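You operate a simulated robot arm through the tools that you are given. There is no shell and no other tool. Be economical: measure what you need, move in short steps, check, and stop when the job is done.

The job below is to be done with a simulated two-armed robot. You get a single attempt, and the scene is never put back.

TASK
Stick the purple lid on its pack by hand and tray it.
Fine: push the press slide in first; the pack names its lid; use the grey tray.

The check looks at the end state, three seconds after you hand in, the way a careful person would. Anything else that was tipped, shoved, dropped, spilled or broken makes it a failure. Lids that push on must go on centred and level and be pressed home; caps that screw on are set level and turned clockwise until they are tight.

THE ROBOT
Two 7-joint arms with fingered hands on one trunk, on a base that drives. Base frame: it is fixed to the floor where the robot stands at the start and does not move with it; the origin is under the middle of the robot, x ahead of it, y to its left, z up. Units: mm, degrees, N and s.
The left shoulder is at the start at [99, 128, 1086], the right one opposite. Places, roughly: green next button [-1200, -1700, 1200]; heat dial [700, -300, 900]; inside of the grey tray [900, 400, 900]; red lever of the lid press [700, -100, 1200]; red-handled pusher [600, -1000, 900]; route switch [-1200, -1400, 1000]; sealer arm [700, -400, 1000]; sealer switch [700, -200, 900]; slide of the lid press [600, 0, 900]; stack of wipes (11x6x3 cm) [-1100, -1900, 900]; wipes bag [750, -1000, 1000]. Payload 5 kg a hand.
The tool frame of a hand sits at the grasp point between the pads (the TCP): z along the fingers, y along the line on which they close. The tips reach 37 mm beyond it. The gripper opens to 124 mm. The gripper's body begins 43 mm behind the TCP. The gripper is a hand of 3 fingers: y runs from the thumb to the fingers, the wrist lies at [-21, -116, -203] in the tool frame, and closing takes about 1.5 s.
Orientation is that of the tool frame in the base frame, as a unit quaternion [x, y, z, w]. With the fingers straight down and the wrist toward the robot, the tool's x, y and z point along [0, 1, 0], [1, 0, 0] and [0, 0, -1] of the base frame.

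THE INTERFACE
- The arms move only by the tool arm_command. It takes "left_commands", "right_commands" or both (then of equal length, played together; a hand with none holds still); each is one flat list of numbers, 6 for each row, row after row: the turn, a rotation vector about the tool's x, y, z in degrees, then the shift along the tool's x, y, z in mm. In form: [ax, ay, az, tx, ty, tz, ax, ay, az, tx, ty, tz, ...]. A call has 1 to 20 rows; each row shifts and turns the commanded pose from where the row before left it, along the tool's axes as they then stand. "left_gripper" and "right_gripper" are, for a hand that has rows, the finger opening in mm, from 0 to 124, set as the call begins (left out, the last holds). Rows are played at 5 a second. More than 50 mm and 8.6 degrees between two rows, or a gripper value outside its range, and nothing of the call is played. Where a pose cannot be reached the arm comes as near as it can. A force on the tool above 60 N (or 10 N above the force at the start of the call, whichever is more), or a blocked arm, ends the call early, and 0.2 s more pass. Each finger travels about 45 mm/s and halts on what it meets, pressing with about 23 N; the grip force reading is that of the motor and also rises with nothing between the fingers. The clock runs only during rows and for 0.2 s after the last one: add rows that do not move to give the fingers time. It gives the time, the measured TCP pose, the force on the tool (base axes), the opening and the grip force at its end, in the units of the frame above (readings bear some noise), with the torque about the TCP (base axes, N m) and any sound that the robot's microphone picked up.
- Cameras (640 x 400 px; columns grow to the right, rows downward): "scene" is now at [257.5, 25.3, 1234.3]; the picture's right is [0.26, -0.97, 0.00], its down [-0.49, -0.13, -0.86] and it looks along [0.84, 0.22, -0.50] (base axes); focal length 214 px, centre (320, 200). "left" rides on the left gripper at [-72, -104, -154] in its tool frame; the picture's right is [-0.83, -0.26, 0.49], its down [0.51, -0.72, 0.47] and it looks along [0.23, 0.64, 0.73] (tool axes); focal length 243 px, centre (320, 200). "right" rides on the right gripper at [72, -104, -154] in its tool frame; the picture's right is [-0.83, 0.26, -0.49], its down [-0.51, -0.72, 0.47] and it looks along [-0.23, 0.64, 0.73] (tool axes); focal length 243 px, centre (320, 200). There is no depth. A picture from a camera that has moved, and an enlarged one, comes with that camera's place and axes in the base frame and with its lens. The place of the scene camera against the robot may be out by one fixed shift of up to 25 mm in any direction.
- get_image(camera): a new picture of that camera. It takes no simulated time.
- lift_body(by): slides the trunk up (or, below 0, down) by that many mm; the arms and the scene camera ride with it, the base frame stays. It gives what a move gives, with no picture.
- drive_base(legs): drives the robot by 1 to 6 legs, each [ahead, left, turn to the left] in mm, mm and degrees, along the robot's own axes; the way and the turn of a leg run together, so that a leg with both is an arc; at most 1500 mm and 180 degrees a leg. The arms and the cameras ride along, it lands a little off, and it stops where it bumps. It gives what a move gives.
- finger_targets(index, middle, thumb_bend, thumb_turn, hand): sets how far each is bent, from 0 (flat) to 100 (curled in); at 30 the hand is open as for a grip, at 70 the pads meet at the TCP. One left out holds its place. A second passes; each finger stops where it meets its share of the squeeze, and holds until it gets a number again. A gripper value or a shape takes the hand back. It gives what a move gives, with no picture; readings hold the bend of each and the force on the fingers (four entries, about 0 where the hand has none), thumb and palm. thumb_turn goes from beside the hand (0) to across from the fingers (100), as for a grip.
- preshape(shape, hand): the hand has 3 fingers and takes this shape, open, in about a second: jaw (thumb against the fingers, like two jaws); tri (thumb and two fingers); tip (a fingertip pinch); poke (one finger out to press); point (the index stretched); flat (the hand flat); cup (the hand cupped); fist (a fist). The gripper value then closes the fingers along that shape, each until it touches; the sizes above hold for jaw. It gives what a move gives, with no picture.
- turn_head(pan, tilt): turns the head with the scene camera to pan (to the left, within 80 degrees either way) and tilt (down, from -29 to 69), counted from straight ahead of the robot. It gives what a move gives.
- inspect(camera, box): a new picture of the part [left, top, right, bottom] of that camera's present view, enlarged. It takes no simulated time.
- sign_off(): hands the job in; it is judged then, once.

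Work in short steps. Places have to be worked out from the pictures, the camera data and where the tool is seen: move nearer, look again, correct. Check each grasp and each placing, and mend what went wrong. You have 120 turns and 88 pictures in all, those below and enlarged ones among them. Open the grippers and draw the arms clear of the work before you hand the job in, unless the task says otherwise; then end with one line.

The tools are called after "Call:" by a JSON object that holds its "api" and its "payload". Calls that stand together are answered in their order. arm_command: Moves the arms, as the interface text tells. Its arguments: {"type":"object","properties":{"left_commands":{"type":"array","items":{"type":"number"}},"left_gripper":{"type":"number"},"right_commands":{"type":"array","items":{"type":"number"}},"right_gripper":{"type":"number"}},"required":[]} The other tools are called the same way: lift_body (by) slides the trunk up or down; preshape (shape, hand) gives the hand a shape; finger_targets (index, middle, thumb_bend, thumb_turn, hand) moves the fingers one by one; drive_base (legs) drives the base; turn_head (pan, tilt) turns the head that bears the scene camera; get_image (camera) takes a picture; inspect (camera, box) takes an enlarged picture of a part of a camera's view; sign_off () hands the job in.

At the start:

```text
t: 0.0
left_ee_pos: [504.3, 676.6, 1168.7]
left_tool_rot: [0.707, 0.707, 0.0, 0.001]
left_contact_force: [-1.0, 0.3, 0.7]
left_ft_torque: [-0.01, 0.01, 0.04]
left_grip_width: 123.5
left_gripper_force: 0.0
left_shape: jaw
left_bend: [30.0, 30.0, 30.0, 98.0]
left_finger forces: [0.0, 0.1, 0.1, 0.1, 0.0, 0.0]
right_ee_pos: [683.3, 124.0, 1161.0]
right_tool_rot: [0.707, 0.707, 0.001, 0.0]
right_contact_force: [-0.2, 0.3, 0.0]
right_ft_torque: [-0.01, -0.01, 0.01]
right_grip_width: 123.9
right_gripper_force: 0.0
right_shape: jaw
right_bend: [30.0, 30.0, 30.0, 98.0]
right_finger forces: [0.0, 0.0, 0.0, 0.0, 0.0, 0.0]
trunk travel left (down, up): [-275.0, 288.0]
robot x, y, heading: [-4.1, -0.9, -0.1]
head pan, tilt: [14.8, 30.1]
```

scene: 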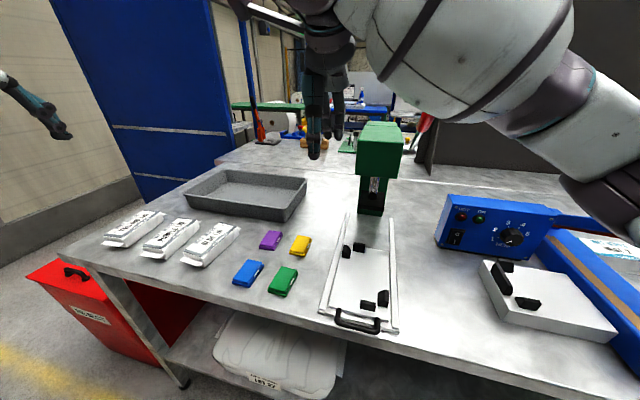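
right: 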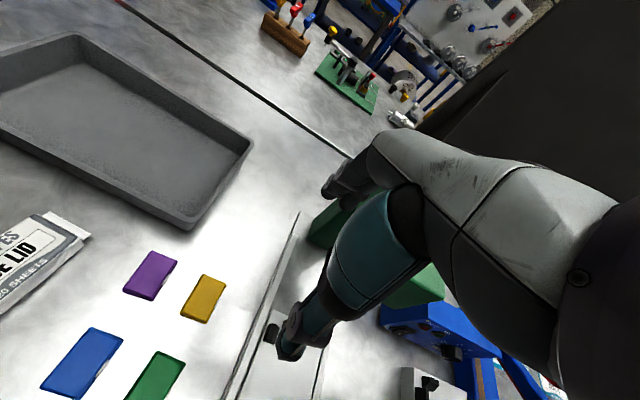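
left: 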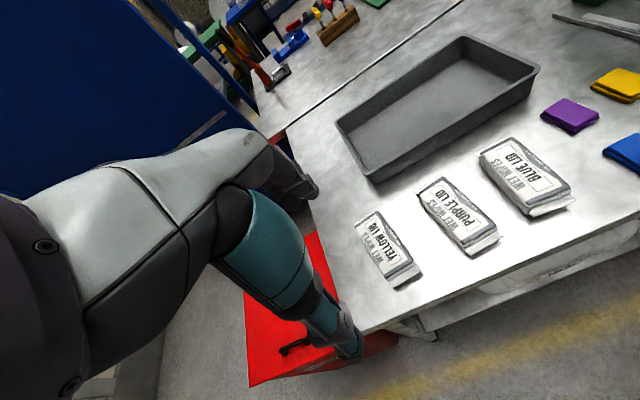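

The left camera reads the packs: yellow, purple (middle), blue lid. I look closer at the slide and the packs.

Call:
{"api": "inspect", "payload": {"camera": "scene", "box": [300, 110, 460, 350]}}

Call:
{"api": "inspect", "payload": {"camera": "left", "box": [340, 60, 640, 300]}}

Call:
{"api": "inspect", "payload": {"camera": "scene", "box": [90, 190, 330, 310]}}

```text
1.67 times, centred on (380, 230) of scene
camera zoom: at [257.5, 25.3, 1234.3], right [0.26, -0.97, 0.0], down [-0.49, -0.13, -0.86], along [0.84, 0.22, -0.5], focal length 358 px, centre (220, 150)
```

zoom: 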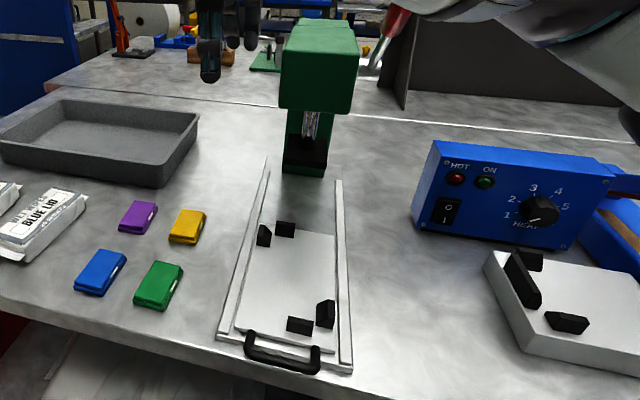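

```text
1.67 times, centred on (490, 180) of left
camera zoom: at [400.1, 602.9, 1321.7], right [-0.26, -0.83, -0.49], down [-0.72, 0.51, -0.47], along [0.64, 0.23, -0.73], focal length 404 px, centre (37, 233)
```

zoom: 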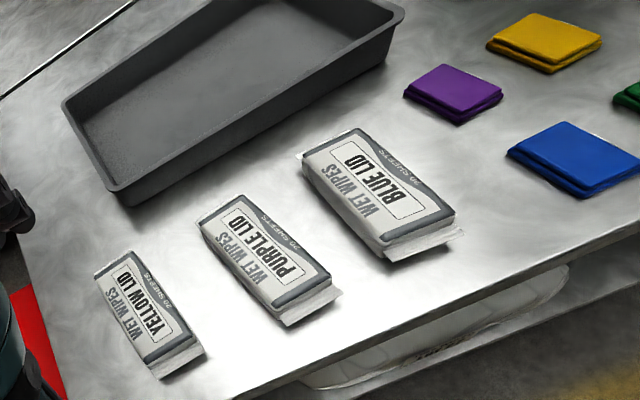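

```text
2.67 times, centred on (210, 250) of scene
camera zoom: at [257.5, 25.3, 1234.3], right [0.26, -0.97, 0.0], down [-0.49, -0.13, -0.86], along [0.84, 0.22, -0.5], focal length 572 px, centre (613, 67)
```

zoom: 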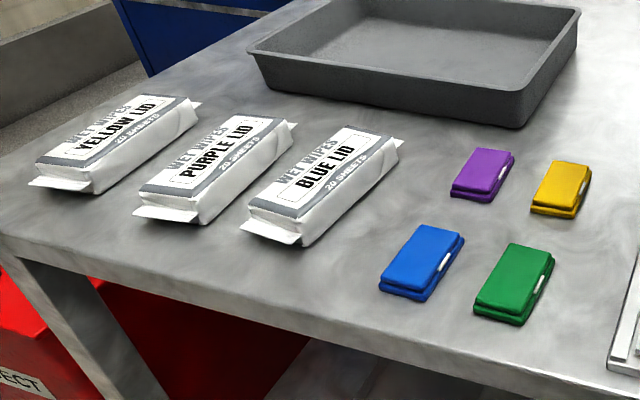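

Pack for purple is the middle one; the lids are offset and small. I first drive back so the slide handle (around x≈490) comes in reach of the right hand.

Call:
{"api": "drive_base", "payload": {"legs": [[-220, 0, 0]]}}

Call:
{"api": "turn_head", "payload": {"pan": 5, "tilt": 35}}

Call:
{"api": "get_image", "payload": {"camera": "scene"}}

Call:
{"api": "get_image", "payload": {"camera": "right"}}

```text
t: 1.7
left_ee_pos: [286.3, 676.8, 1168.0]
left_tool_rot: [0.707, 0.707, 0.0, -0.001]
left_contact_force: [-0.1, 0.7, -0.1]
left_ft_torque: [-0.01, -0.01, 0.03]
left_grip_width: 123.6
left_gripper_force: 0.0
left_shape: jaw
left_bend: [30.0, 30.0, 30.0, 98.0]
left_finger forces: [0.0, 0.0, 0.1, 0.0, 0.1, 0.0]
right_ee_pos: [464.7, 124.3, 1160.8]
right_tool_rot: [0.708, 0.706, -0.001, 0.0]
right_contact_force: [0.7, 0.2, -1.0]
right_ft_torque: [0.01, -0.03, -0.03]
right_grip_width: 123.8
right_gripper_force: 0.1
right_shape: jaw
right_bend: [30.0, 30.0, 30.0, 98.0]
right_finger forces: [0.0, 0.1, 0.1, 0.0, 0.0, 0.0]
trunk travel left (down, up): [-275.0, 288.0]
robot x, y, heading: [-220.5, 3.0, -0.0]
head pan, tilt: [14.8, 30.1]
```

```text
t: 2.4
left_ee_pos: [285.9, 676.5, 1169.2]
left_tool_rot: [0.707, 0.707, 0.0, 0.0]
left_contact_force: [-0.2, -0.3, -0.2]
left_ft_torque: [0.01, 0.01, 0.0]
left_grip_width: 123.7
left_gripper_force: 0.0
left_shape: jaw
left_bend: [30.0, 30.0, 30.0, 98.0]
left_finger forces: [0.1, 0.0, 0.1, 0.1, 0.0, 0.0]
right_ee_pos: [464.8, 123.7, 1161.4]
right_tool_rot: [0.708, 0.706, 0.0, 0.0]
right_contact_force: [-0.4, -0.6, -0.2]
right_ft_torque: [0.02, -0.03, 0.0]
right_grip_width: 123.8
right_gripper_force: 0.0
right_shape: jaw
right_bend: [30.0, 30.0, 30.0, 98.0]
right_finger forces: [0.0, 0.0, 0.1, 0.1, 0.0, 0.0]
trunk travel left (down, up): [-275.0, 288.0]
robot x, y, heading: [-220.3, -3.6, -0.0]
head pan, tilt: [5.0, 35.0]
```

```text
81 pictures are left
camera scene: at [39.4, 9.8, 1226.9], right [0.09, -1.0, 0.0], down [-0.57, -0.05, -0.82], along [0.82, 0.07, -0.57], focal length 214 px, centre (320, 200)
```

scene: 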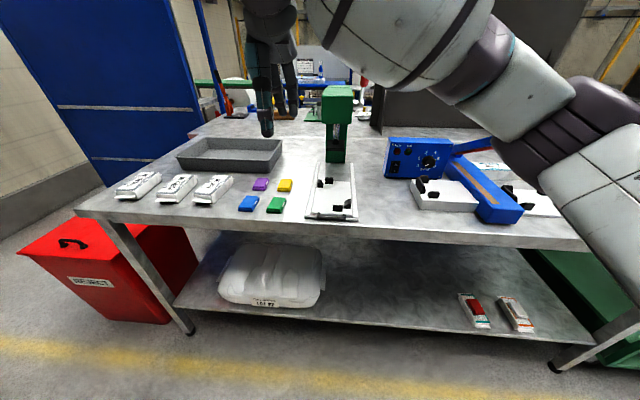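

```text
80 pictures are left
camera right: at [359.8, 196.7, 1315.9], right [0.26, -0.83, 0.49], down [-0.72, -0.51, -0.47], along [0.64, -0.23, -0.73], focal length 243 px, centre (320, 200)
```

right: 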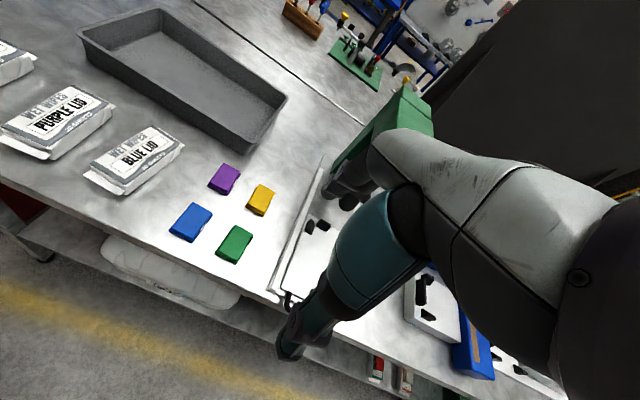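

From the wrist camera the handle is near x≈497, y≈-10..55, z≈880. I close the right hand and bring it in front of the handle, still high.

Call:
{"api": "arm_command", "payload": {"right_commands": [0, 0, 0, -34, -15, 40, 0, 0, 0, -34, -15, 40, 0, 0, 0, -33, -15, 40, 0, 0, 0, 0, 0, 40, 0, 0, 0, 0, 0, 0, 0, 0, 0, 0, 0, 0, 0, 0, 0, 0, 0, 0, 0, 0, 0, 0, 0, 0], "right_gripper": 0}}

Call:
{"api": "get_image", "payload": {"camera": "right"}}

Call:
{"api": "inspect", "payload": {"camera": "scene", "box": [240, 80, 400, 240]}}

```text
refused: row 1 steps farther than a row can; nothing moved
```

```text
79 pictures are left
camera right: at [359.8, 196.7, 1315.9], right [0.26, -0.83, 0.49], down [-0.72, -0.51, -0.47], along [0.64, -0.23, -0.73], focal length 243 px, centre (320, 200)
```

right: 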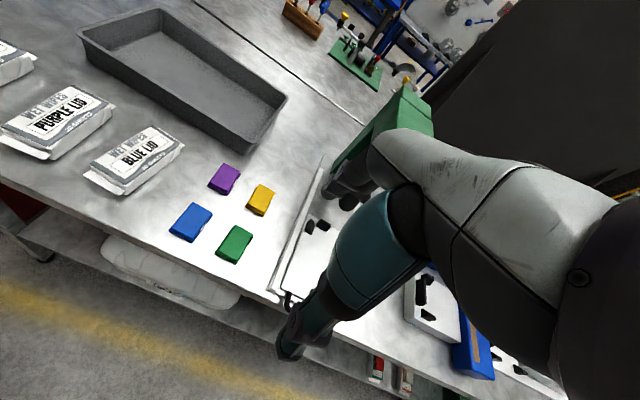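

```text
2.50 times, centred on (320, 160) of scene
camera zoom: at [39.4, 9.8, 1226.9], right [0.09, -1.0, 0.0], down [-0.57, -0.05, -0.82], along [0.82, 0.07, -0.57], focal length 536 px, centre (320, 300)
```

zoom: 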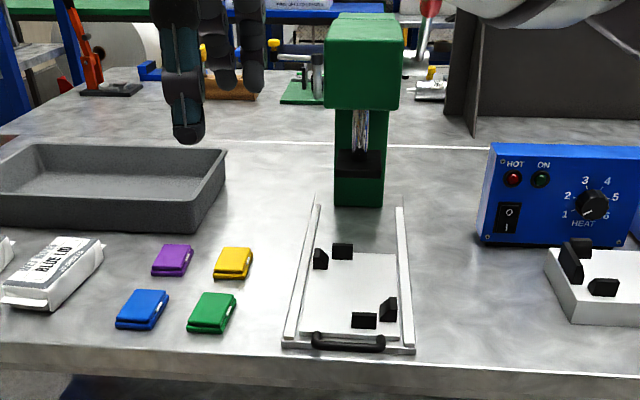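

Row length limit is on the norm; I use smaller steps.

Call:
{"api": "arm_command", "payload": {"right_commands": [0, 0, 0, -25, -12, 35, 0, 0, 0, -25, -12, 35, 0, 0, 0, -25, -12, 35, 0, 0, 0, -25, -9, 35, 0, 0, 0, 0, 0, 40, 0, 0, 0, 0, 0, 0, 0, 0, 0, 0, 0, 0, 0, 0, 0, 0, 0, 0, 0, 0, 0, 0, 0, 0], "right_gripper": 0}}

Call:
{"api": "get_image", "payload": {"camera": "right"}}

Call:
{"api": "get_image", "payload": {"camera": "scene"}}

```text
t: 4.4
left_ee_pos: [287.0, 676.6, 1167.8]
left_tool_rot: [0.707, 0.707, 0.001, 0.0]
left_contact_force: [-0.1, -1.0, -0.1]
left_ft_torque: [-0.02, -0.01, -0.04]
left_grip_width: 123.6
left_gripper_force: 0.1
left_shape: jaw
left_bend: [30.0, 30.0, 30.0, 98.0]
left_finger forces: [0.1, 0.1, 0.1, 0.0, 0.0, 0.1]
right_ee_pos: [420.2, 23.8, 981.3]
right_tool_rot: [0.708, 0.707, 0.0, 0.0]
right_contact_force: [-0.3, -0.2, -1.0]
right_ft_torque: [0.04, -0.04, -0.02]
right_grip_width: 0.2
right_gripper_force: 23.1
right_shape: jaw
right_bend: [70.0, 70.0, 56.0, 100.0]
right_finger forces: [0.0, 0.1, 0.0, 0.1, 0.1, 0.0]
trunk travel left (down, up): [-275.0, 288.0]
robot x, y, heading: [-215.8, 0.6, -0.1]
head pan, tilt: [5.0, 35.0]
```

```text
77 pictures are left
camera right: at [316.1, 96.7, 1135.7], right [0.26, -0.83, 0.49], down [-0.72, -0.51, -0.47], along [0.64, -0.23, -0.73], focal length 243 px, centre (320, 200)
```

right: 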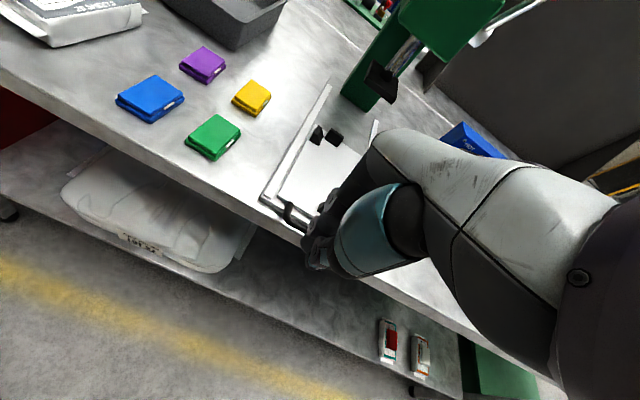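

```text
76 pictures are left
camera scene: at [39.8, 9.7, 1226.8], right [0.09, -1.0, 0.0], down [-0.57, -0.05, -0.82], along [0.82, 0.07, -0.57], focal length 214 px, centre (320, 200)
```

scene: 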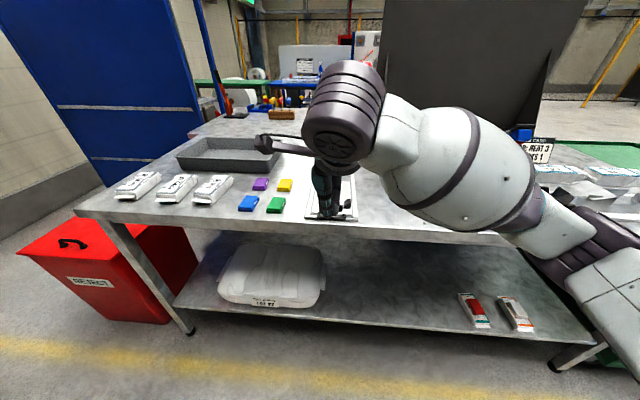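

Handle confirmed at x≈495. Lower in front of it to tip z≈868, then check.

Call:
{"api": "arm_command", "payload": {"right_commands": [0, 0, 0, 0, 0, 38, 0, 0, 0, 0, 0, 37, 0, 0, 0, 0, 0, 0]}}

Call:
{"api": "get_image", "payload": {"camera": "right"}}

Call:
{"api": "inspect", "payload": {"camera": "scene", "box": [270, 150, 390, 240]}}

```text
t: 5.2
left_ee_pos: [286.1, 676.8, 1169.3]
left_tool_rot: [0.707, 0.708, 0.0, 0.0]
left_contact_force: [-0.9, -0.1, 0.1]
left_ft_torque: [0.01, -0.04, -0.01]
left_grip_width: 123.4
left_gripper_force: 0.0
left_shape: jaw
left_bend: [30.0, 30.0, 30.0, 98.0]
left_finger forces: [0.1, 0.0, 0.1, 0.1, 0.1, 0.0]
right_ee_pos: [419.8, 23.2, 907.3]
right_tool_rot: [0.707, 0.707, -0.001, 0.0]
right_contact_force: [0.2, 0.3, -0.3]
right_ft_torque: [0.02, -0.04, 0.0]
right_grip_width: 0.0
right_gripper_force: 23.2
right_shape: jaw
right_bend: [70.0, 70.0, 56.0, 100.0]
right_finger forces: [0.0, 0.0, 0.0, 0.0, 0.1, 0.1]
trunk travel left (down, up): [-275.0, 288.0]
robot x, y, heading: [-216.9, -0.1, 0.0]
head pan, tilt: [5.0, 35.0]
```

```text
75 pictures are left
camera right: at [315.6, 96.1, 1061.0], right [0.26, -0.83, 0.49], down [-0.72, -0.51, -0.47], along [0.64, -0.23, -0.73], focal length 243 px, centre (320, 200)
```

right: 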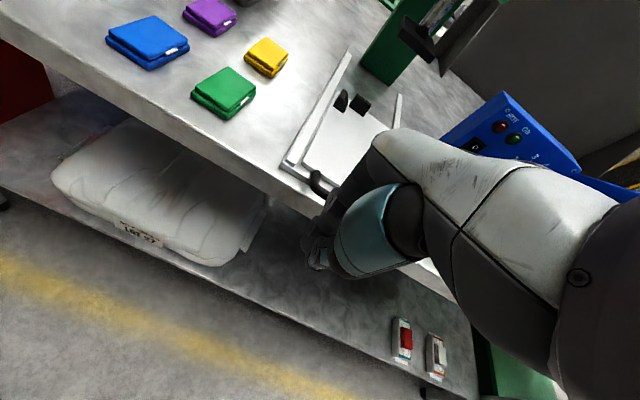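

```text
4.44 times, centred on (330, 195) of scene
camera zoom: at [39.6, 10.0, 1226.8], right [0.09, -1.0, 0.0], down [-0.57, -0.05, -0.82], along [0.82, 0.07, -0.57], focal length 953 px, centre (276, 222)
```

zoom: 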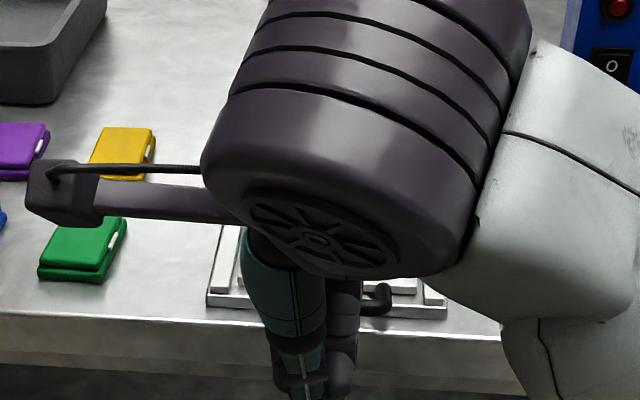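

Tips are in front of the handle, above the table. Push ahead slowly.

Call:
{"api": "arm_command", "payload": {"right_commands": [0, 0, 0, 0, 15, 0, 0, 0, 0, 0, 15, 0, 0, 0, 0, 0, 15, 0, 0, 0, 0, 0, 15, 0, 0, 0, 0, 0, 15, 0, 0, 0, 0, 0, 15, 0]}}

Call:
{"api": "get_image", "payload": {"camera": "right"}}

```text
t: 6.6
left_ee_pos: [286.3, 676.4, 1170.1]
left_tool_rot: [0.706, 0.708, 0.0, 0.0]
left_contact_force: [0.9, -0.1, -0.6]
left_ft_torque: [-0.03, 0.02, -0.02]
left_grip_width: 123.6
left_gripper_force: 0.1
left_shape: jaw
left_bend: [30.0, 30.0, 30.0, 98.0]
left_finger forces: [0.1, 0.1, 0.1, 0.0, 0.0, 0.1]
right_ee_pos: [508.5, 25.0, 908.5]
right_tool_rot: [0.707, 0.707, 0.002, 0.001]
right_contact_force: [-6.0, 1.4, 11.7]
right_ft_torque: [0.15, 0.08, 0.03]
right_grip_width: 0.0
right_gripper_force: 23.4
right_shape: jaw
right_bend: [70.0, 70.0, 56.0, 100.0]
right_finger forces: [0.1, 1.8, 0.0, 0.1, 0.0, 0.1]
trunk travel left (down, up): [-275.0, 288.0]
robot x, y, heading: [-216.6, 1.2, -0.0]
head pan, tilt: [5.0, 35.0]
```

```text
73 pictures are left
camera right: at [404.5, 97.0, 1061.8], right [0.26, -0.83, 0.49], down [-0.72, -0.51, -0.47], along [0.64, -0.23, -0.73], focal length 243 px, centre (320, 200)
```

right: 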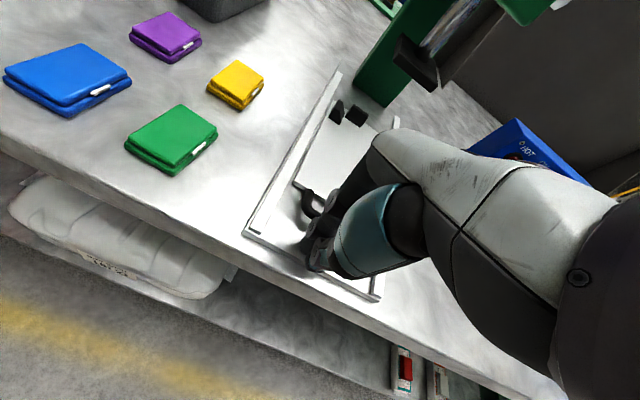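

The plate is sliding in; there's a small upward force, so I raise 2 mm and keep pushing.

Call:
{"api": "arm_command", "payload": {"right_commands": [0, 0, 0, 0, 0, -2, 0, 0, 0, 0, 12, 0, 0, 0, 0, 0, 12, 0, 0, 0, 0, 0, 12, 0, 0, 0, 0, 0, 12, 0, 0, 0, 0, 0, 12, 0]}}

Call:
{"api": "get_image", "payload": {"camera": "right"}}

```text
t: 8.0
left_ee_pos: [284.1, 677.0, 1169.4]
left_tool_rot: [0.707, 0.707, 0.002, 0.001]
left_contact_force: [0.5, -0.6, -0.2]
left_ft_torque: [0.03, 0.02, -0.01]
left_grip_width: 123.8
left_gripper_force: 0.1
left_shape: jaw
left_bend: [30.0, 30.0, 30.0, 98.0]
left_finger forces: [0.1, 0.1, 0.0, 0.0, 0.0, 0.0]
right_ee_pos: [568.8, 23.8, 909.4]
right_tool_rot: [0.707, 0.707, 0.001, 0.001]
right_contact_force: [-4.1, -0.3, 7.2]
right_ft_torque: [0.0, 0.13, -0.02]
right_grip_width: 0.1
right_gripper_force: 23.3
right_shape: jaw
right_bend: [70.0, 70.0, 56.0, 100.0]
right_finger forces: [0.0, 1.6, 0.0, 0.0, 0.0, 0.0]
trunk travel left (down, up): [-275.0, 288.0]
robot x, y, heading: [-219.6, -2.3, 0.1]
head pan, tilt: [5.0, 35.0]
```

```text
72 pictures are left
camera right: at [463.8, 97.0, 1063.1], right [0.26, -0.83, 0.49], down [-0.72, -0.51, -0.47], along [0.64, -0.23, -0.73], focal length 243 px, centre (320, 200)
```

right: 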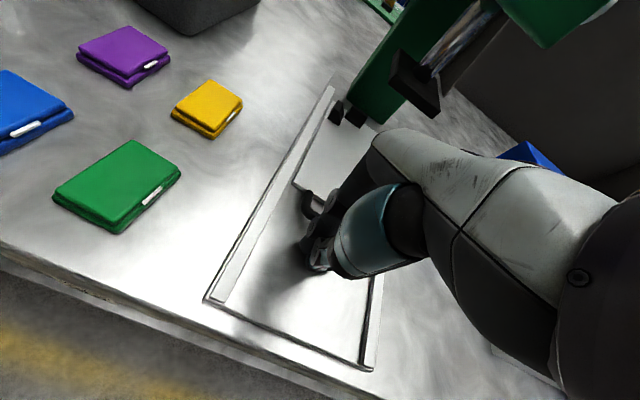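

Going well; continue until it meets the stop.

Call:
{"api": "arm_command", "payload": {"right_commands": [0, 0, 0, 0, 12, 0, 0, 0, 0, 0, 12, 0, 0, 0, 0, 0, 12, 0, 0, 0, 0, 0, 12, 0, 0, 0, 0, 0, 12, 0, 0, 0, 0, 0, 12, 0]}}

Call:
{"api": "get_image", "payload": {"camera": "right"}}

```text
t: 9.4
left_ee_pos: [278.3, 676.3, 1171.9]
left_tool_rot: [0.707, 0.707, 0.002, 0.001]
left_contact_force: [-0.3, -0.1, 0.4]
left_ft_torque: [0.0, 0.02, -0.03]
left_grip_width: 123.6
left_gripper_force: 0.0
left_shape: jaw
left_bend: [30.0, 30.0, 30.0, 98.0]
left_finger forces: [0.0, 0.0, 0.1, 0.1, 0.0, 0.0]
right_ee_pos: [626.6, 26.6, 918.1]
right_tool_rot: [0.705, 0.71, 0.003, 0.001]
right_contact_force: [-45.6, -4.1, 32.2]
right_ft_torque: [-0.11, 1.42, 0.04]
right_grip_width: 0.0
right_gripper_force: 22.8
right_shape: jaw
right_bend: [70.0, 70.0, 55.0, 100.0]
right_finger forces: [0.1, 0.0, 0.0, 0.0, 0.0, 0.0]
trunk travel left (down, up): [-275.0, 288.0]
robot x, y, heading: [-218.7, 1.0, 0.1]
head pan, tilt: [5.0, 35.0]
stopped in row 6 (right hand): the force on the tool passed its limit (the readings are from after the stop); the commanded pose is now the measured one
```

```text
71 pictures are left
camera right: at [520.7, 97.9, 1072.6], right [0.26, -0.83, 0.49], down [-0.71, -0.51, -0.48], along [0.65, -0.22, -0.73], focal length 243 px, centre (320, 200)
```

right: 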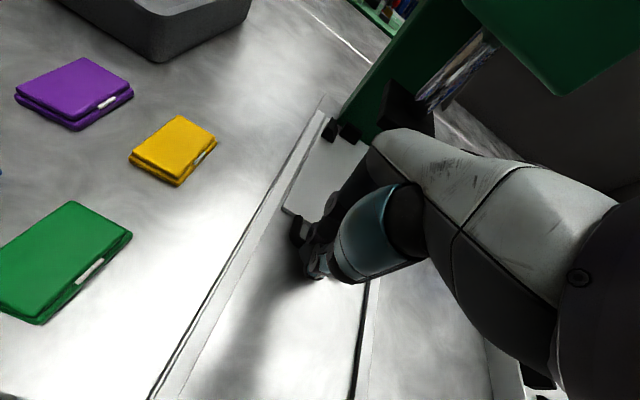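

The force rose to the stop with the plate under the press. I back off, lift, and look at it.

Call:
{"api": "arm_command", "payload": {"right_commands": [0, 0, 0, 0, -20, 0, 0, 0, 0, 0, -30, 0, 0, 0, 0, 0, -40, -20, 0, 0, 0, 0, -40, -25, 0, 0, 0, 0, -30, -40, 0, 0, 0, -35, 0, -35, 0, 0, 0, -35, 0, -35, 0, 0, 0, -45, 0, -15, 0, 0, 0, -45, 0, 0]}}

Call:
{"api": "inspect", "payload": {"camera": "scene", "box": [220, 80, 400, 230]}}

```text
t: 11.4
left_ee_pos: [285.1, 674.8, 1170.1]
left_tool_rot: [0.707, 0.707, 0.0, -0.001]
left_contact_force: [-0.7, -1.1, 0.7]
left_ft_torque: [-0.01, 0.0, -0.04]
left_grip_width: 124.0
left_gripper_force: 0.1
left_shape: jaw
left_bend: [30.0, 30.0, 30.0, 98.0]
left_finger forces: [0.0, 0.0, 0.0, 0.0, 0.0, 0.1]
right_ee_pos: [474.9, -137.5, 1079.5]
right_tool_rot: [0.706, 0.708, -0.001, -0.001]
right_contact_force: [-0.8, -0.9, 1.0]
right_ft_torque: [0.02, -0.02, 0.03]
right_grip_width: 0.0
right_gripper_force: 22.6
right_shape: jaw
right_bend: [70.0, 70.0, 55.0, 100.0]
right_finger forces: [0.0, 0.0, 0.0, 0.1, 0.0, 0.0]
trunk travel left (down, up): [-275.0, 288.0]
robot x, y, heading: [-216.0, 0.9, 0.0]
head pan, tilt: [5.0, 35.0]
```

```text
2.67 times, centred on (310, 155) of scene
camera zoom: at [38.9, 7.6, 1226.8], right [0.09, -1.0, 0.0], down [-0.57, -0.05, -0.82], along [0.82, 0.07, -0.57], focal length 572 px, centre (347, 320)
```

zoom: 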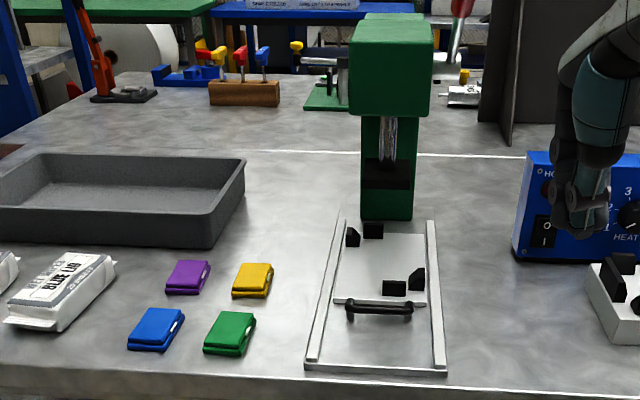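

The slide got ~100 mm in, but the plate's far end is still ~60 mm short of the column; my fingers likely rode into the handle loop and dragged it back on retreat. I'll repeat with a flat hand (straight fingers); look at that shape and at the slide.

Call:
{"api": "preshape", "payload": {"hand": "right", "shape": "flat"}}

Call:
{"api": "inspect", "payload": {"camera": "scene", "box": [320, 60, 480, 200]}}

Call:
{"api": "inspect", "payload": {"camera": "scene", "box": [290, 130, 370, 220]}}

Call:
{"api": "get_image", "payload": {"camera": "right"}}

```text
t: 12.3
left_ee_pos: [284.7, 677.0, 1168.7]
left_tool_rot: [0.707, 0.707, -0.001, 0.0]
left_contact_force: [0.4, 0.1, 0.0]
left_ft_torque: [0.02, 0.0, 0.02]
left_grip_width: 123.8
left_gripper_force: 0.0
left_shape: jaw
left_bend: [30.0, 30.0, 30.0, 98.0]
left_finger forces: [0.0, 0.1, 0.0, 0.0, 0.0, 0.0]
right_ee_pos: [475.1, -134.7, 1080.6]
right_tool_rot: [0.706, 0.708, 0.0, 0.0]
right_contact_force: [0.0, 0.7, -0.2]
right_ft_torque: [-0.02, -0.02, -0.02]
right_grip_width: 0.0
right_gripper_force: 0.0
right_shape: flat
right_bend: [0.0, 0.0, 39.0, 0.0]
right_finger forces: [0.0, 0.1, 0.1, 0.1, 0.0, 0.1]
trunk travel left (down, up): [-275.0, 288.0]
robot x, y, heading: [-215.6, 0.2, 0.2]
head pan, tilt: [5.0, 35.0]
```

```text
2.86 times, centred on (400, 130) of scene
camera zoom: at [39.1, 9.8, 1226.7], right [0.09, -1.0, 0.0], down [-0.57, -0.05, -0.82], along [0.82, 0.07, -0.57], focal length 613 px, centre (91, 400)
```

zoom: 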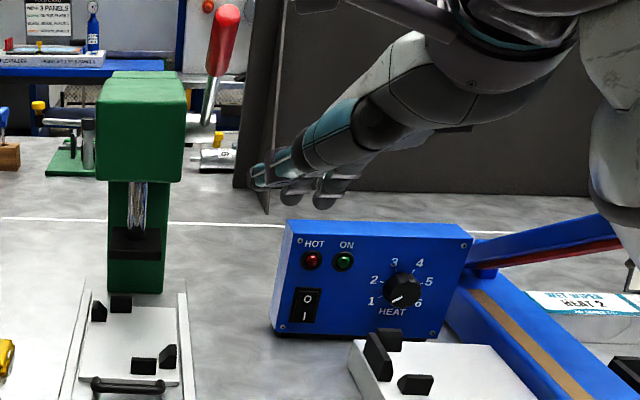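

```text
4.44 times, centred on (330, 175) of scene
camera zoom: at [39.1, 9.8, 1226.7], right [0.09, -1.0, 0.0], down [-0.57, -0.05, -0.82], along [0.82, 0.07, -0.57], focal length 953 px, centre (276, 311)
```

zoom: 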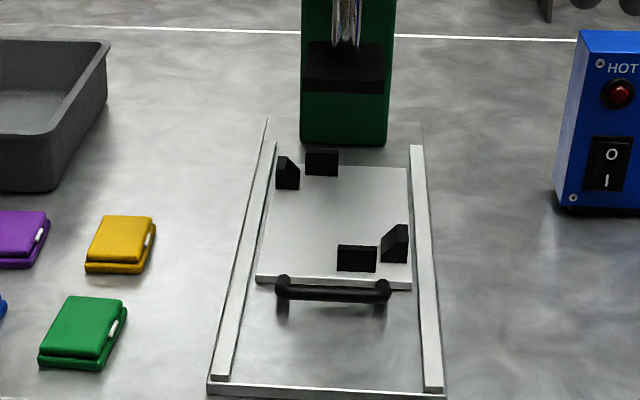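

```text
67 pictures are left
camera right: at [370.7, -62.4, 1234.9], right [0.27, -0.83, 0.49], down [-0.72, -0.51, -0.47], along [0.64, -0.23, -0.73], focal length 243 px, centre (320, 200)
```

right: 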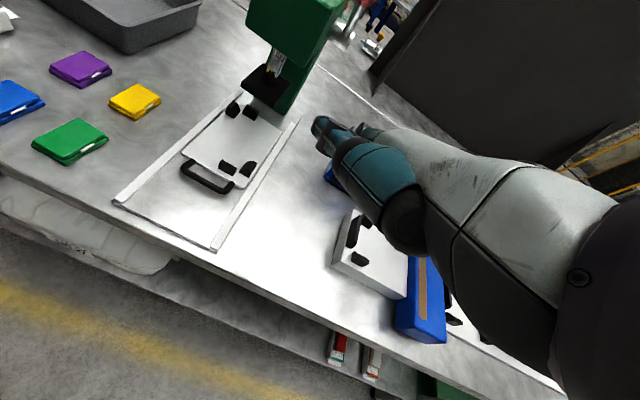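

In flat shape the fingers reach forward, so the closed jaw fingers were sloped and rode up. I'll use the open jaw (fingers vertical, ~65 mm ahead of the TCP) and push with those.

Call:
{"api": "preshape", "payload": {"hand": "right", "shape": "jaw"}}

Call:
{"api": "arm_command", "payload": {"right_commands": [0, 0, 0, 40, 0, 0, 0, 0, 0, 40, -5, 0, 0, 0, 0, 40, -10, 0, 0, 0, 0, 37, -10, 25, 0, 0, 0, 0, 0, 40, 0, 0, 0, 0, 0, 40, 0, 0, 0, 0, 0, 0]}}

Call:
{"api": "inspect", "payload": {"camera": "scene", "box": [270, 130, 390, 230]}}

Call:
{"api": "get_image", "payload": {"camera": "right"}}

```text
t: 13.2
left_ee_pos: [285.4, 676.4, 1168.6]
left_tool_rot: [0.707, 0.707, 0.0, 0.0]
left_contact_force: [-0.4, -0.2, 0.0]
left_ft_torque: [0.01, -0.01, 0.0]
left_grip_width: 123.9
left_gripper_force: 0.1
left_shape: jaw
left_bend: [30.0, 30.0, 30.0, 98.0]
left_finger forces: [0.0, 0.0, 0.0, 0.0, 0.2, 0.0]
right_ee_pos: [474.4, -133.5, 1080.7]
right_tool_rot: [0.706, 0.708, -0.001, 0.0]
right_contact_force: [-0.9, 0.8, -0.8]
right_ft_torque: [0.01, 0.01, 0.0]
right_grip_width: 123.9
right_gripper_force: 0.1
right_shape: jaw
right_bend: [30.0, 30.0, 30.0, 97.0]
right_finger forces: [0.1, 0.0, 0.0, 0.1, 0.0, 0.0]
trunk travel left (down, up): [-275.0, 288.0]
robot x, y, heading: [-218.7, 1.8, 0.1]
head pan, tilt: [5.0, 35.0]
```

```text
t: 14.8
left_ee_pos: [285.7, 676.6, 1168.8]
left_tool_rot: [0.708, 0.706, 0.0, 0.0]
left_contact_force: [0.2, -0.5, 0.0]
left_ft_torque: [0.02, -0.03, 0.02]
left_grip_width: 123.8
left_gripper_force: 0.0
left_shape: jaw
left_bend: [30.0, 30.0, 30.0, 98.0]
left_finger forces: [0.0, 0.1, 0.0, 0.1, 0.0, 0.0]
right_ee_pos: [448.2, 21.4, 974.8]
right_tool_rot: [0.706, 0.709, 0.0, 0.001]
right_contact_force: [-1.2, -0.9, -0.1]
right_ft_torque: [-0.01, 0.0, 0.01]
right_grip_width: 123.7
right_gripper_force: 0.1
right_shape: jaw
right_bend: [30.0, 30.0, 30.0, 97.0]
right_finger forces: [0.0, 0.0, 0.0, 0.1, 0.0, 0.0]
trunk travel left (down, up): [-275.0, 288.0]
robot x, y, heading: [-218.7, -1.5, 0.2]
head pan, tilt: [5.0, 35.0]
```

```text
4.00 times, centred on (330, 180) of scene
camera zoom: at [38.7, 10.2, 1226.9], right [0.09, -1.0, 0.0], down [-0.57, -0.05, -0.82], along [0.82, 0.07, -0.57], focal length 858 px, centre (280, 280)
```

zoom: 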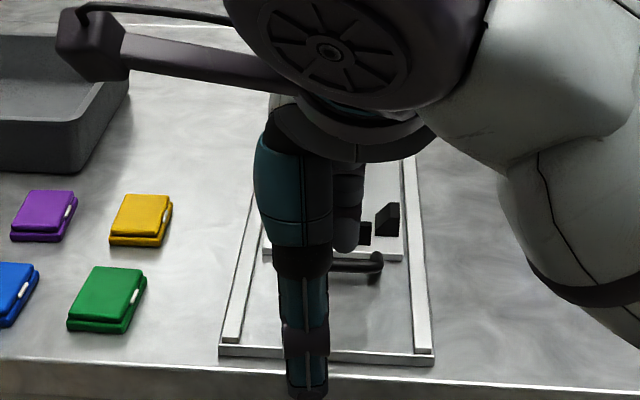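

```text
65 pictures are left
camera right: at [343.9, 94.5, 1130.2], right [0.27, -0.83, 0.49], down [-0.72, -0.51, -0.47], along [0.64, -0.23, -0.73], focal length 243 px, centre (320, 200)
```

right: 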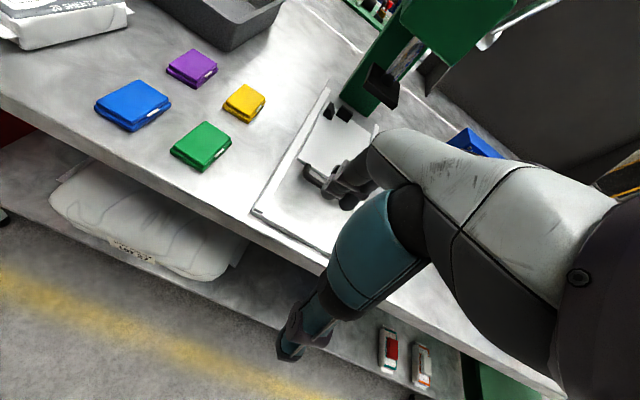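

Handle now at x≈595; fingers at ≈515. Lower and push.

Call:
{"api": "arm_command", "payload": {"right_commands": [0, 0, 0, 0, 0, 34, 0, 0, 0, 0, 0, 33, 0, 0, 0, 0, 15, 0, 0, 0, 0, 0, 15, 0, 0, 0, 0, 0, 15, 0, 0, 0, 0, 0, 15, 0, 0, 0, 0, 0, 15, 0]}}

Call:
{"api": "get_image", "payload": {"camera": "right"}}

```text
t: 16.4
left_ee_pos: [284.7, 675.9, 1169.5]
left_tool_rot: [0.707, 0.708, 0.0, 0.0]
left_contact_force: [-0.7, 0.6, -0.7]
left_ft_torque: [-0.02, 0.03, -0.02]
left_grip_width: 123.7
left_gripper_force: 0.1
left_shape: jaw
left_bend: [30.0, 30.0, 30.0, 98.0]
left_finger forces: [0.0, 0.1, 0.0, 0.1, 0.1, 0.1]
right_ee_pos: [524.9, 23.0, 908.3]
right_tool_rot: [0.706, 0.708, 0.001, 0.0]
right_contact_force: [-2.7, 0.5, 3.8]
right_ft_torque: [-0.07, -0.28, -0.03]
right_grip_width: 122.6
right_gripper_force: 0.1
right_shape: jaw
right_bend: [30.0, 31.0, 30.0, 97.0]
right_finger forces: [0.1, 5.2, 0.1, 0.0, 0.1, 0.0]
trunk travel left (down, up): [-275.0, 288.0]
robot x, y, heading: [-218.1, 1.0, 0.1]
head pan, tilt: [5.0, 35.0]
```

```text
64 pictures are left
camera right: at [419.1, 94.8, 1062.7], right [0.27, -0.83, 0.49], down [-0.72, -0.51, -0.47], along [0.64, -0.23, -0.73], focal length 243 px, centre (320, 200)
```

right: 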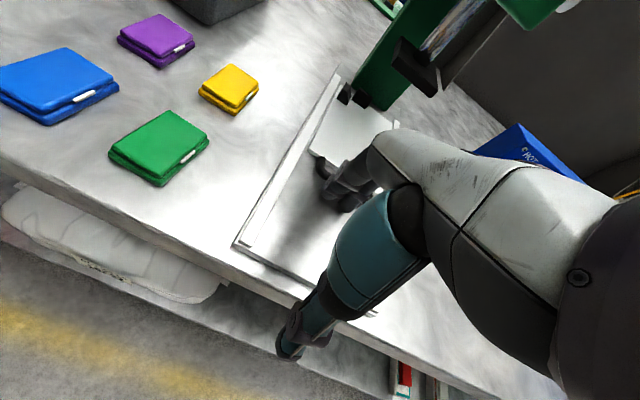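

Pushing well; continue.

Call:
{"api": "arm_command", "payload": {"right_commands": [0, 0, 0, 0, 12, 0, 0, 0, 0, 0, 12, 0, 0, 0, 0, 0, 12, 0, 0, 0, 0, 0, 10, 0, 0, 0, 0, 0, 10, 0, 0, 0, 0, 0, 10, 0]}}

Call:
{"api": "get_image", "payload": {"camera": "right"}}

Call:
{"api": "inspect", "payload": {"camera": "scene", "box": [270, 110, 390, 210]}}

```text
t: 17.8
left_ee_pos: [275.5, 676.8, 1172.0]
left_tool_rot: [0.707, 0.707, 0.003, 0.004]
left_contact_force: [0.0, 0.8, 0.3]
left_ft_torque: [0.0, 0.01, 0.0]
left_grip_width: 123.7
left_gripper_force: 0.1
left_shape: jaw
left_bend: [30.0, 30.0, 30.0, 98.0]
left_finger forces: [0.0, 0.0, 0.0, 0.0, 0.0, 0.0]
right_ee_pos: [581.7, 24.6, 914.9]
right_tool_rot: [0.705, 0.709, 0.003, 0.002]
right_contact_force: [-54.2, -1.5, 23.8]
right_ft_torque: [-0.38, 0.41, -0.34]
right_grip_width: 75.0
right_gripper_force: 0.0
right_shape: jaw
right_bend: [54.0, 48.0, 30.0, 97.0]
right_finger forces: [25.3, 35.6, 0.0, 0.0, 0.0, 0.0]
trunk travel left (down, up): [-275.0, 288.0]
robot x, y, heading: [-217.0, 3.0, 0.0]
head pan, tilt: [5.0, 35.0]
```

```text
63 pictures are left
camera right: at [476.3, 95.7, 1068.1], right [0.26, -0.83, 0.49], down [-0.72, -0.51, -0.48], along [0.65, -0.23, -0.73], focal length 243 px, centre (320, 200)
```

right: 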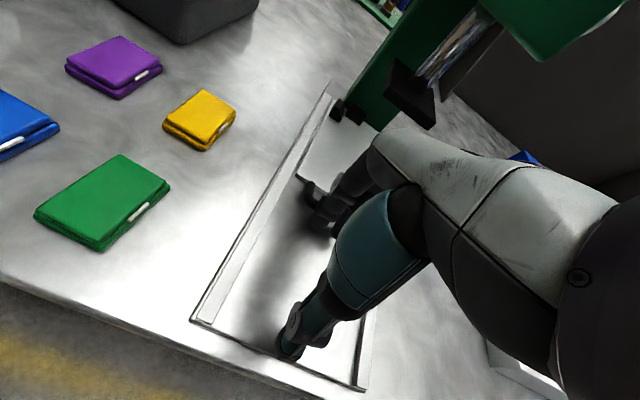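

```text
4.00 times, centred on (330, 160) of scene
camera zoom: at [29.2, 9.6, 1228.9], right [0.09, -1.0, 0.0], down [-0.56, -0.05, -0.82], along [0.82, 0.07, -0.57], focal length 858 px, centre (280, 360)
```

zoom: 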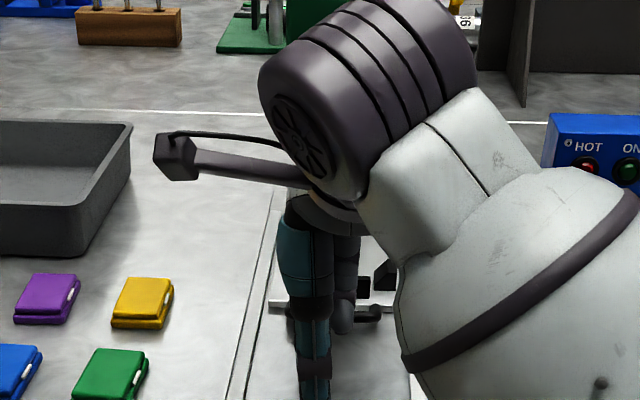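

54 N of resistance with the plate well under the press: likely the stop. Ease back slightly, lift straight up, then withdraw to the side and look.

Call:
{"api": "arm_command", "payload": {"right_commands": [0, 0, 0, 0, -10, 0, 0, 0, 0, 0, -5, -10, 0, 0, 0, 0, 0, -40, 0, 0, 0, 0, 0, -40, 0, 0, 0, 0, -40, -25, 0, 0, 0, -30, -30, -25, 0, 0, 0, -45, -10, -15, 0, 0, 0, -45, 0, 0, 0, 0, 0, -40, 0, 0]}}

Call:
{"api": "inspect", "payload": {"camera": "scene", "box": [270, 110, 390, 210]}}

Call:
{"api": "get_image", "payload": {"camera": "right"}}

```text
t: 19.8
left_ee_pos: [284.9, 676.7, 1170.2]
left_tool_rot: [0.707, 0.707, 0.001, 0.0]
left_contact_force: [0.3, -0.6, 0.5]
left_ft_torque: [0.04, -0.01, -0.01]
left_grip_width: 123.9
left_gripper_force: 0.0
left_shape: jaw
left_bend: [30.0, 30.0, 30.0, 98.0]
left_finger forces: [0.0, 0.0, 0.1, 0.0, 0.0, 0.0]
right_ee_pos: [495.1, -137.1, 1064.0]
right_tool_rot: [0.705, 0.709, 0.0, -0.001]
right_contact_force: [-0.9, 0.0, -0.3]
right_ft_torque: [0.02, -0.02, -0.01]
right_grip_width: 123.9
right_gripper_force: 0.2
right_shape: jaw
right_bend: [30.0, 30.0, 30.0, 97.0]
right_finger forces: [0.0, 0.1, 0.1, 0.0, 0.1, 0.0]
trunk travel left (down, up): [-275.0, 288.0]
robot x, y, heading: [-217.0, 0.6, -0.2]
head pan, tilt: [5.0, 35.0]
```

```text
4.00 times, centred on (330, 160) of scene
camera zoom: at [38.6, 8.3, 1226.8], right [0.09, -1.0, 0.0], down [-0.57, -0.05, -0.82], along [0.82, 0.07, -0.57], focal length 858 px, centre (280, 360)
```

zoom: 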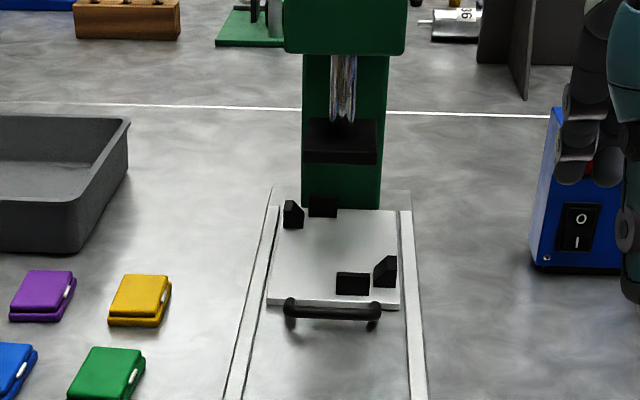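

```text
60 pictures are left
camera right: at [390.2, -65.9, 1217.8], right [0.27, -0.83, 0.49], down [-0.72, -0.51, -0.47], along [0.64, -0.23, -0.73], focal length 243 px, centre (320, 200)
```

right: 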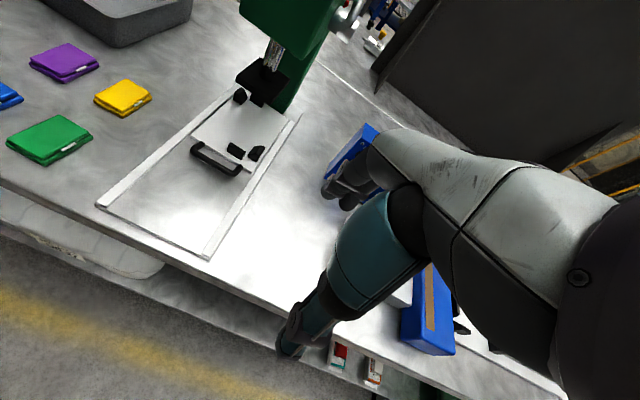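

Slide is fully in (plate's far edge at the column). Now I park the right arm back and up, and bring the left arm inward, before driving to the lids side.

Call:
{"api": "arm_command", "payload": {"right_commands": [0, 0, 0, 0, -20, -30, 0, 0, 0, 0, -30, -30, 0, 0, 0, -30, -30, -20, 0, 0, 0, -35, -30, -15, 0, 0, 0, -35, -30, 0, 0, 0, 0, -35, -30, 0, 0, 0, 0, -35, 0, 0, 0, 0, 0, -35, 0, 0], "left_commands": [0, 0, 0, -20, 0, 0, 0, 0, 0, -20, 0, 0, 0, 0, 0, -20, 0, 0, 0, 0, 0, -20, 0, 0, 0, 0, 0, -20, 0, 0, 0, 0, 0, -20, 0, 0, 0, 0, 0, -20, 0, 0, 0, 0, 0, -10, 0, 0]}}

Call:
{"api": "drive_base", "payload": {"legs": [[217, 100, 0]]}}

Call:
{"api": "turn_head", "payload": {"pan": 25, "tilt": 40}}

Call:
{"api": "get_image", "payload": {"camera": "scene"}}

Call:
{"api": "get_image", "payload": {"camera": "left"}}

```text
t: 21.6
left_ee_pos: [283.5, 524.9, 1170.5]
left_tool_rot: [0.707, 0.707, 0.0, 0.0]
left_contact_force: [-0.4, 0.1, 1.1]
left_ft_torque: [0.03, 0.0, 0.01]
left_grip_width: 123.9
left_gripper_force: 0.1
left_shape: jaw
left_bend: [30.0, 30.0, 30.0, 98.0]
left_finger forces: [0.0, 0.0, 0.1, 0.0, 0.1, 0.0]
right_ee_pos: [325.1, -343.6, 1157.1]
right_tool_rot: [0.706, 0.708, 0.001, 0.0]
right_contact_force: [0.0, 0.7, -0.1]
right_ft_torque: [0.02, -0.02, -0.03]
right_grip_width: 123.6
right_gripper_force: 0.0
right_shape: jaw
right_bend: [30.0, 30.0, 30.0, 97.0]
right_finger forces: [0.0, 0.0, 0.0, 0.1, 0.0, 0.1]
trunk travel left (down, up): [-275.0, 288.0]
robot x, y, heading: [-217.3, -0.1, -0.1]
head pan, tilt: [5.0, 35.0]
```

```text
t: 23.3
left_ee_pos: [500.7, 626.3, 1169.4]
left_tool_rot: [0.707, 0.708, 0.001, -0.001]
left_contact_force: [-0.4, -0.7, 0.4]
left_ft_torque: [-0.01, -0.03, -0.02]
left_grip_width: 124.0
left_gripper_force: 0.2
left_shape: jaw
left_bend: [30.0, 30.0, 30.0, 98.0]
left_finger forces: [0.0, 0.1, 0.1, 0.0, 0.0, 0.0]
right_ee_pos: [544.0, -243.0, 1157.2]
right_tool_rot: [0.705, 0.709, 0.0, -0.001]
right_contact_force: [0.0, -0.1, -0.4]
right_ft_torque: [-0.02, -0.02, 0.02]
right_grip_width: 123.8
right_gripper_force: 0.0
right_shape: jaw
right_bend: [30.0, 30.0, 30.0, 97.0]
right_finger forces: [0.1, 0.0, 0.1, 0.0, 0.1, 0.0]
trunk travel left (down, up): [-275.0, 288.0]
robot x, y, heading: [-3.4, 99.4, -0.1]
head pan, tilt: [5.0, 35.0]
```

```text
t: 24.2
left_ee_pos: [501.4, 626.0, 1169.5]
left_tool_rot: [0.707, 0.707, 0.0, 0.0]
left_contact_force: [-0.5, 0.5, -0.6]
left_ft_torque: [-0.01, -0.02, 0.0]
left_grip_width: 123.8
left_gripper_force: 0.1
left_shape: jaw
left_bend: [30.0, 30.0, 30.0, 98.0]
left_finger forces: [0.0, 0.0, 0.0, 0.0, 0.1, 0.0]
right_ee_pos: [542.6, -241.9, 1156.7]
right_tool_rot: [0.706, 0.709, -0.001, 0.0]
right_contact_force: [-0.4, -0.2, -0.4]
right_ft_torque: [-0.01, 0.0, -0.02]
right_grip_width: 123.6
right_gripper_force: 0.1
right_shape: jaw
right_bend: [30.0, 30.0, 30.0, 97.0]
right_finger forces: [0.0, 0.1, 0.0, 0.1, 0.0, 0.0]
trunk travel left (down, up): [-275.0, 288.0]
robot x, y, heading: [-3.1, 101.8, -0.2]
head pan, tilt: [25.0, 40.0]
```

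```text
59 pictures are left
camera scene: at [244.3, 137.8, 1219.2], right [0.42, -0.91, 0.0], down [-0.58, -0.27, -0.77], along [0.69, 0.32, -0.64], focal length 214 px, centre (320, 200)
```

scene: 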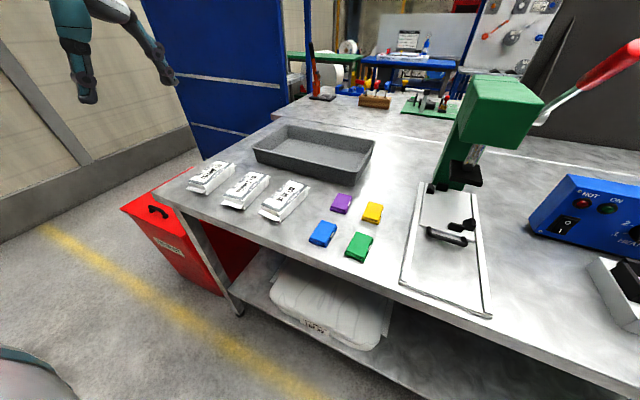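

```text
58 pictures are left
camera left: at [397.1, 552.5, 1322.0], right [-0.26, -0.83, -0.49], down [-0.72, 0.51, -0.47], along [0.64, 0.23, -0.73], focal length 243 px, centre (320, 200)
```

left: 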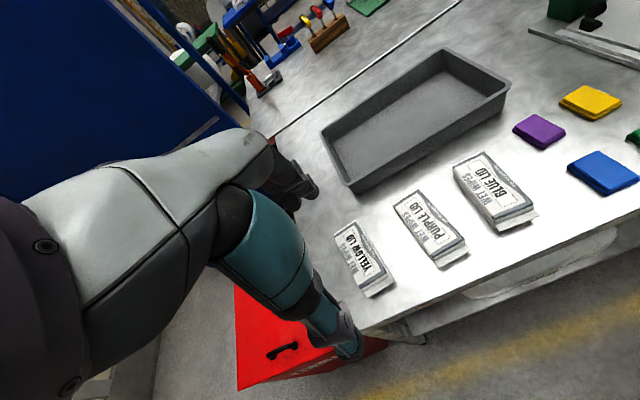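

Everything's undisturbed. Zoom on the lids and packs to get angles and sizes.

Call:
{"api": "inspect", "payload": {"camera": "scene", "box": [300, 180, 396, 270]}}

Call:
{"api": "inspect", "payload": {"camera": "scene", "box": [180, 150, 316, 230]}}

Call:
{"api": "inspect", "payload": {"camera": "left", "box": [380, 100, 620, 280]}}

```text
4.44 times, centred on (348, 225) of scene
camera zoom: at [244.3, 137.8, 1219.2], right [0.42, -0.91, 0.0], down [-0.58, -0.27, -0.77], along [0.69, 0.32, -0.64], focal length 953 px, centre (196, 89)
```

zoom: 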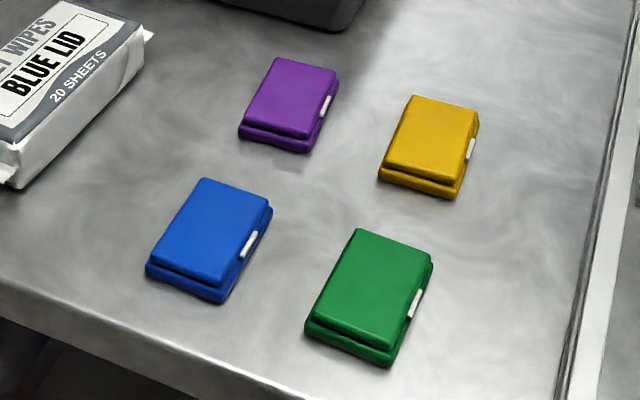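

```text
4.71 times, centred on (248, 190) of scene
camera zoom: at [244.3, 137.8, 1219.2], right [0.42, -0.91, 0.0], down [-0.58, -0.27, -0.77], along [0.69, 0.32, -0.64], focal length 1009 px, centre (659, 247)
```

zoom: 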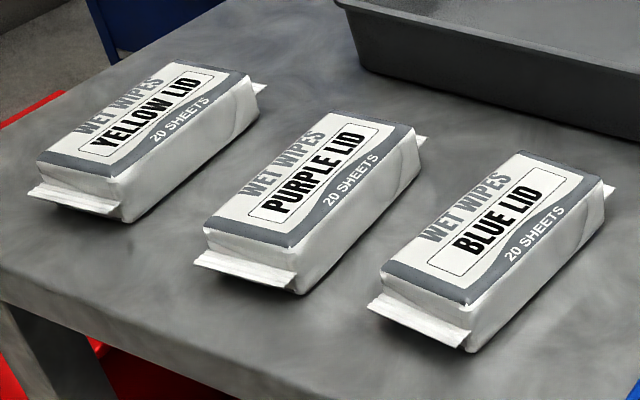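

```text
2.22 times, centred on (500, 190) of left
camera zoom: at [397.1, 552.5, 1322.0], right [-0.26, -0.83, -0.49], down [-0.72, 0.51, -0.47], along [0.64, 0.23, -0.73], focal length 539 px, centre (-80, 222)
```

zoom: 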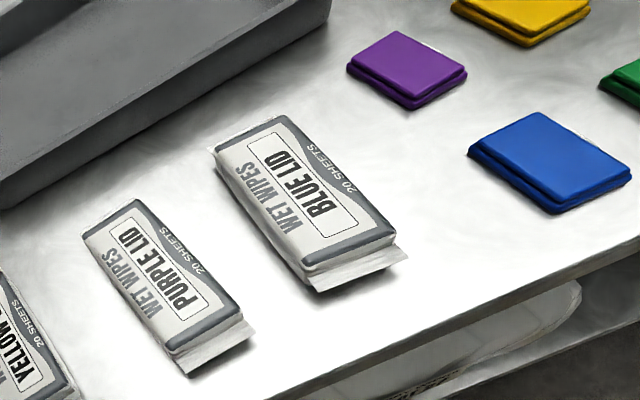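

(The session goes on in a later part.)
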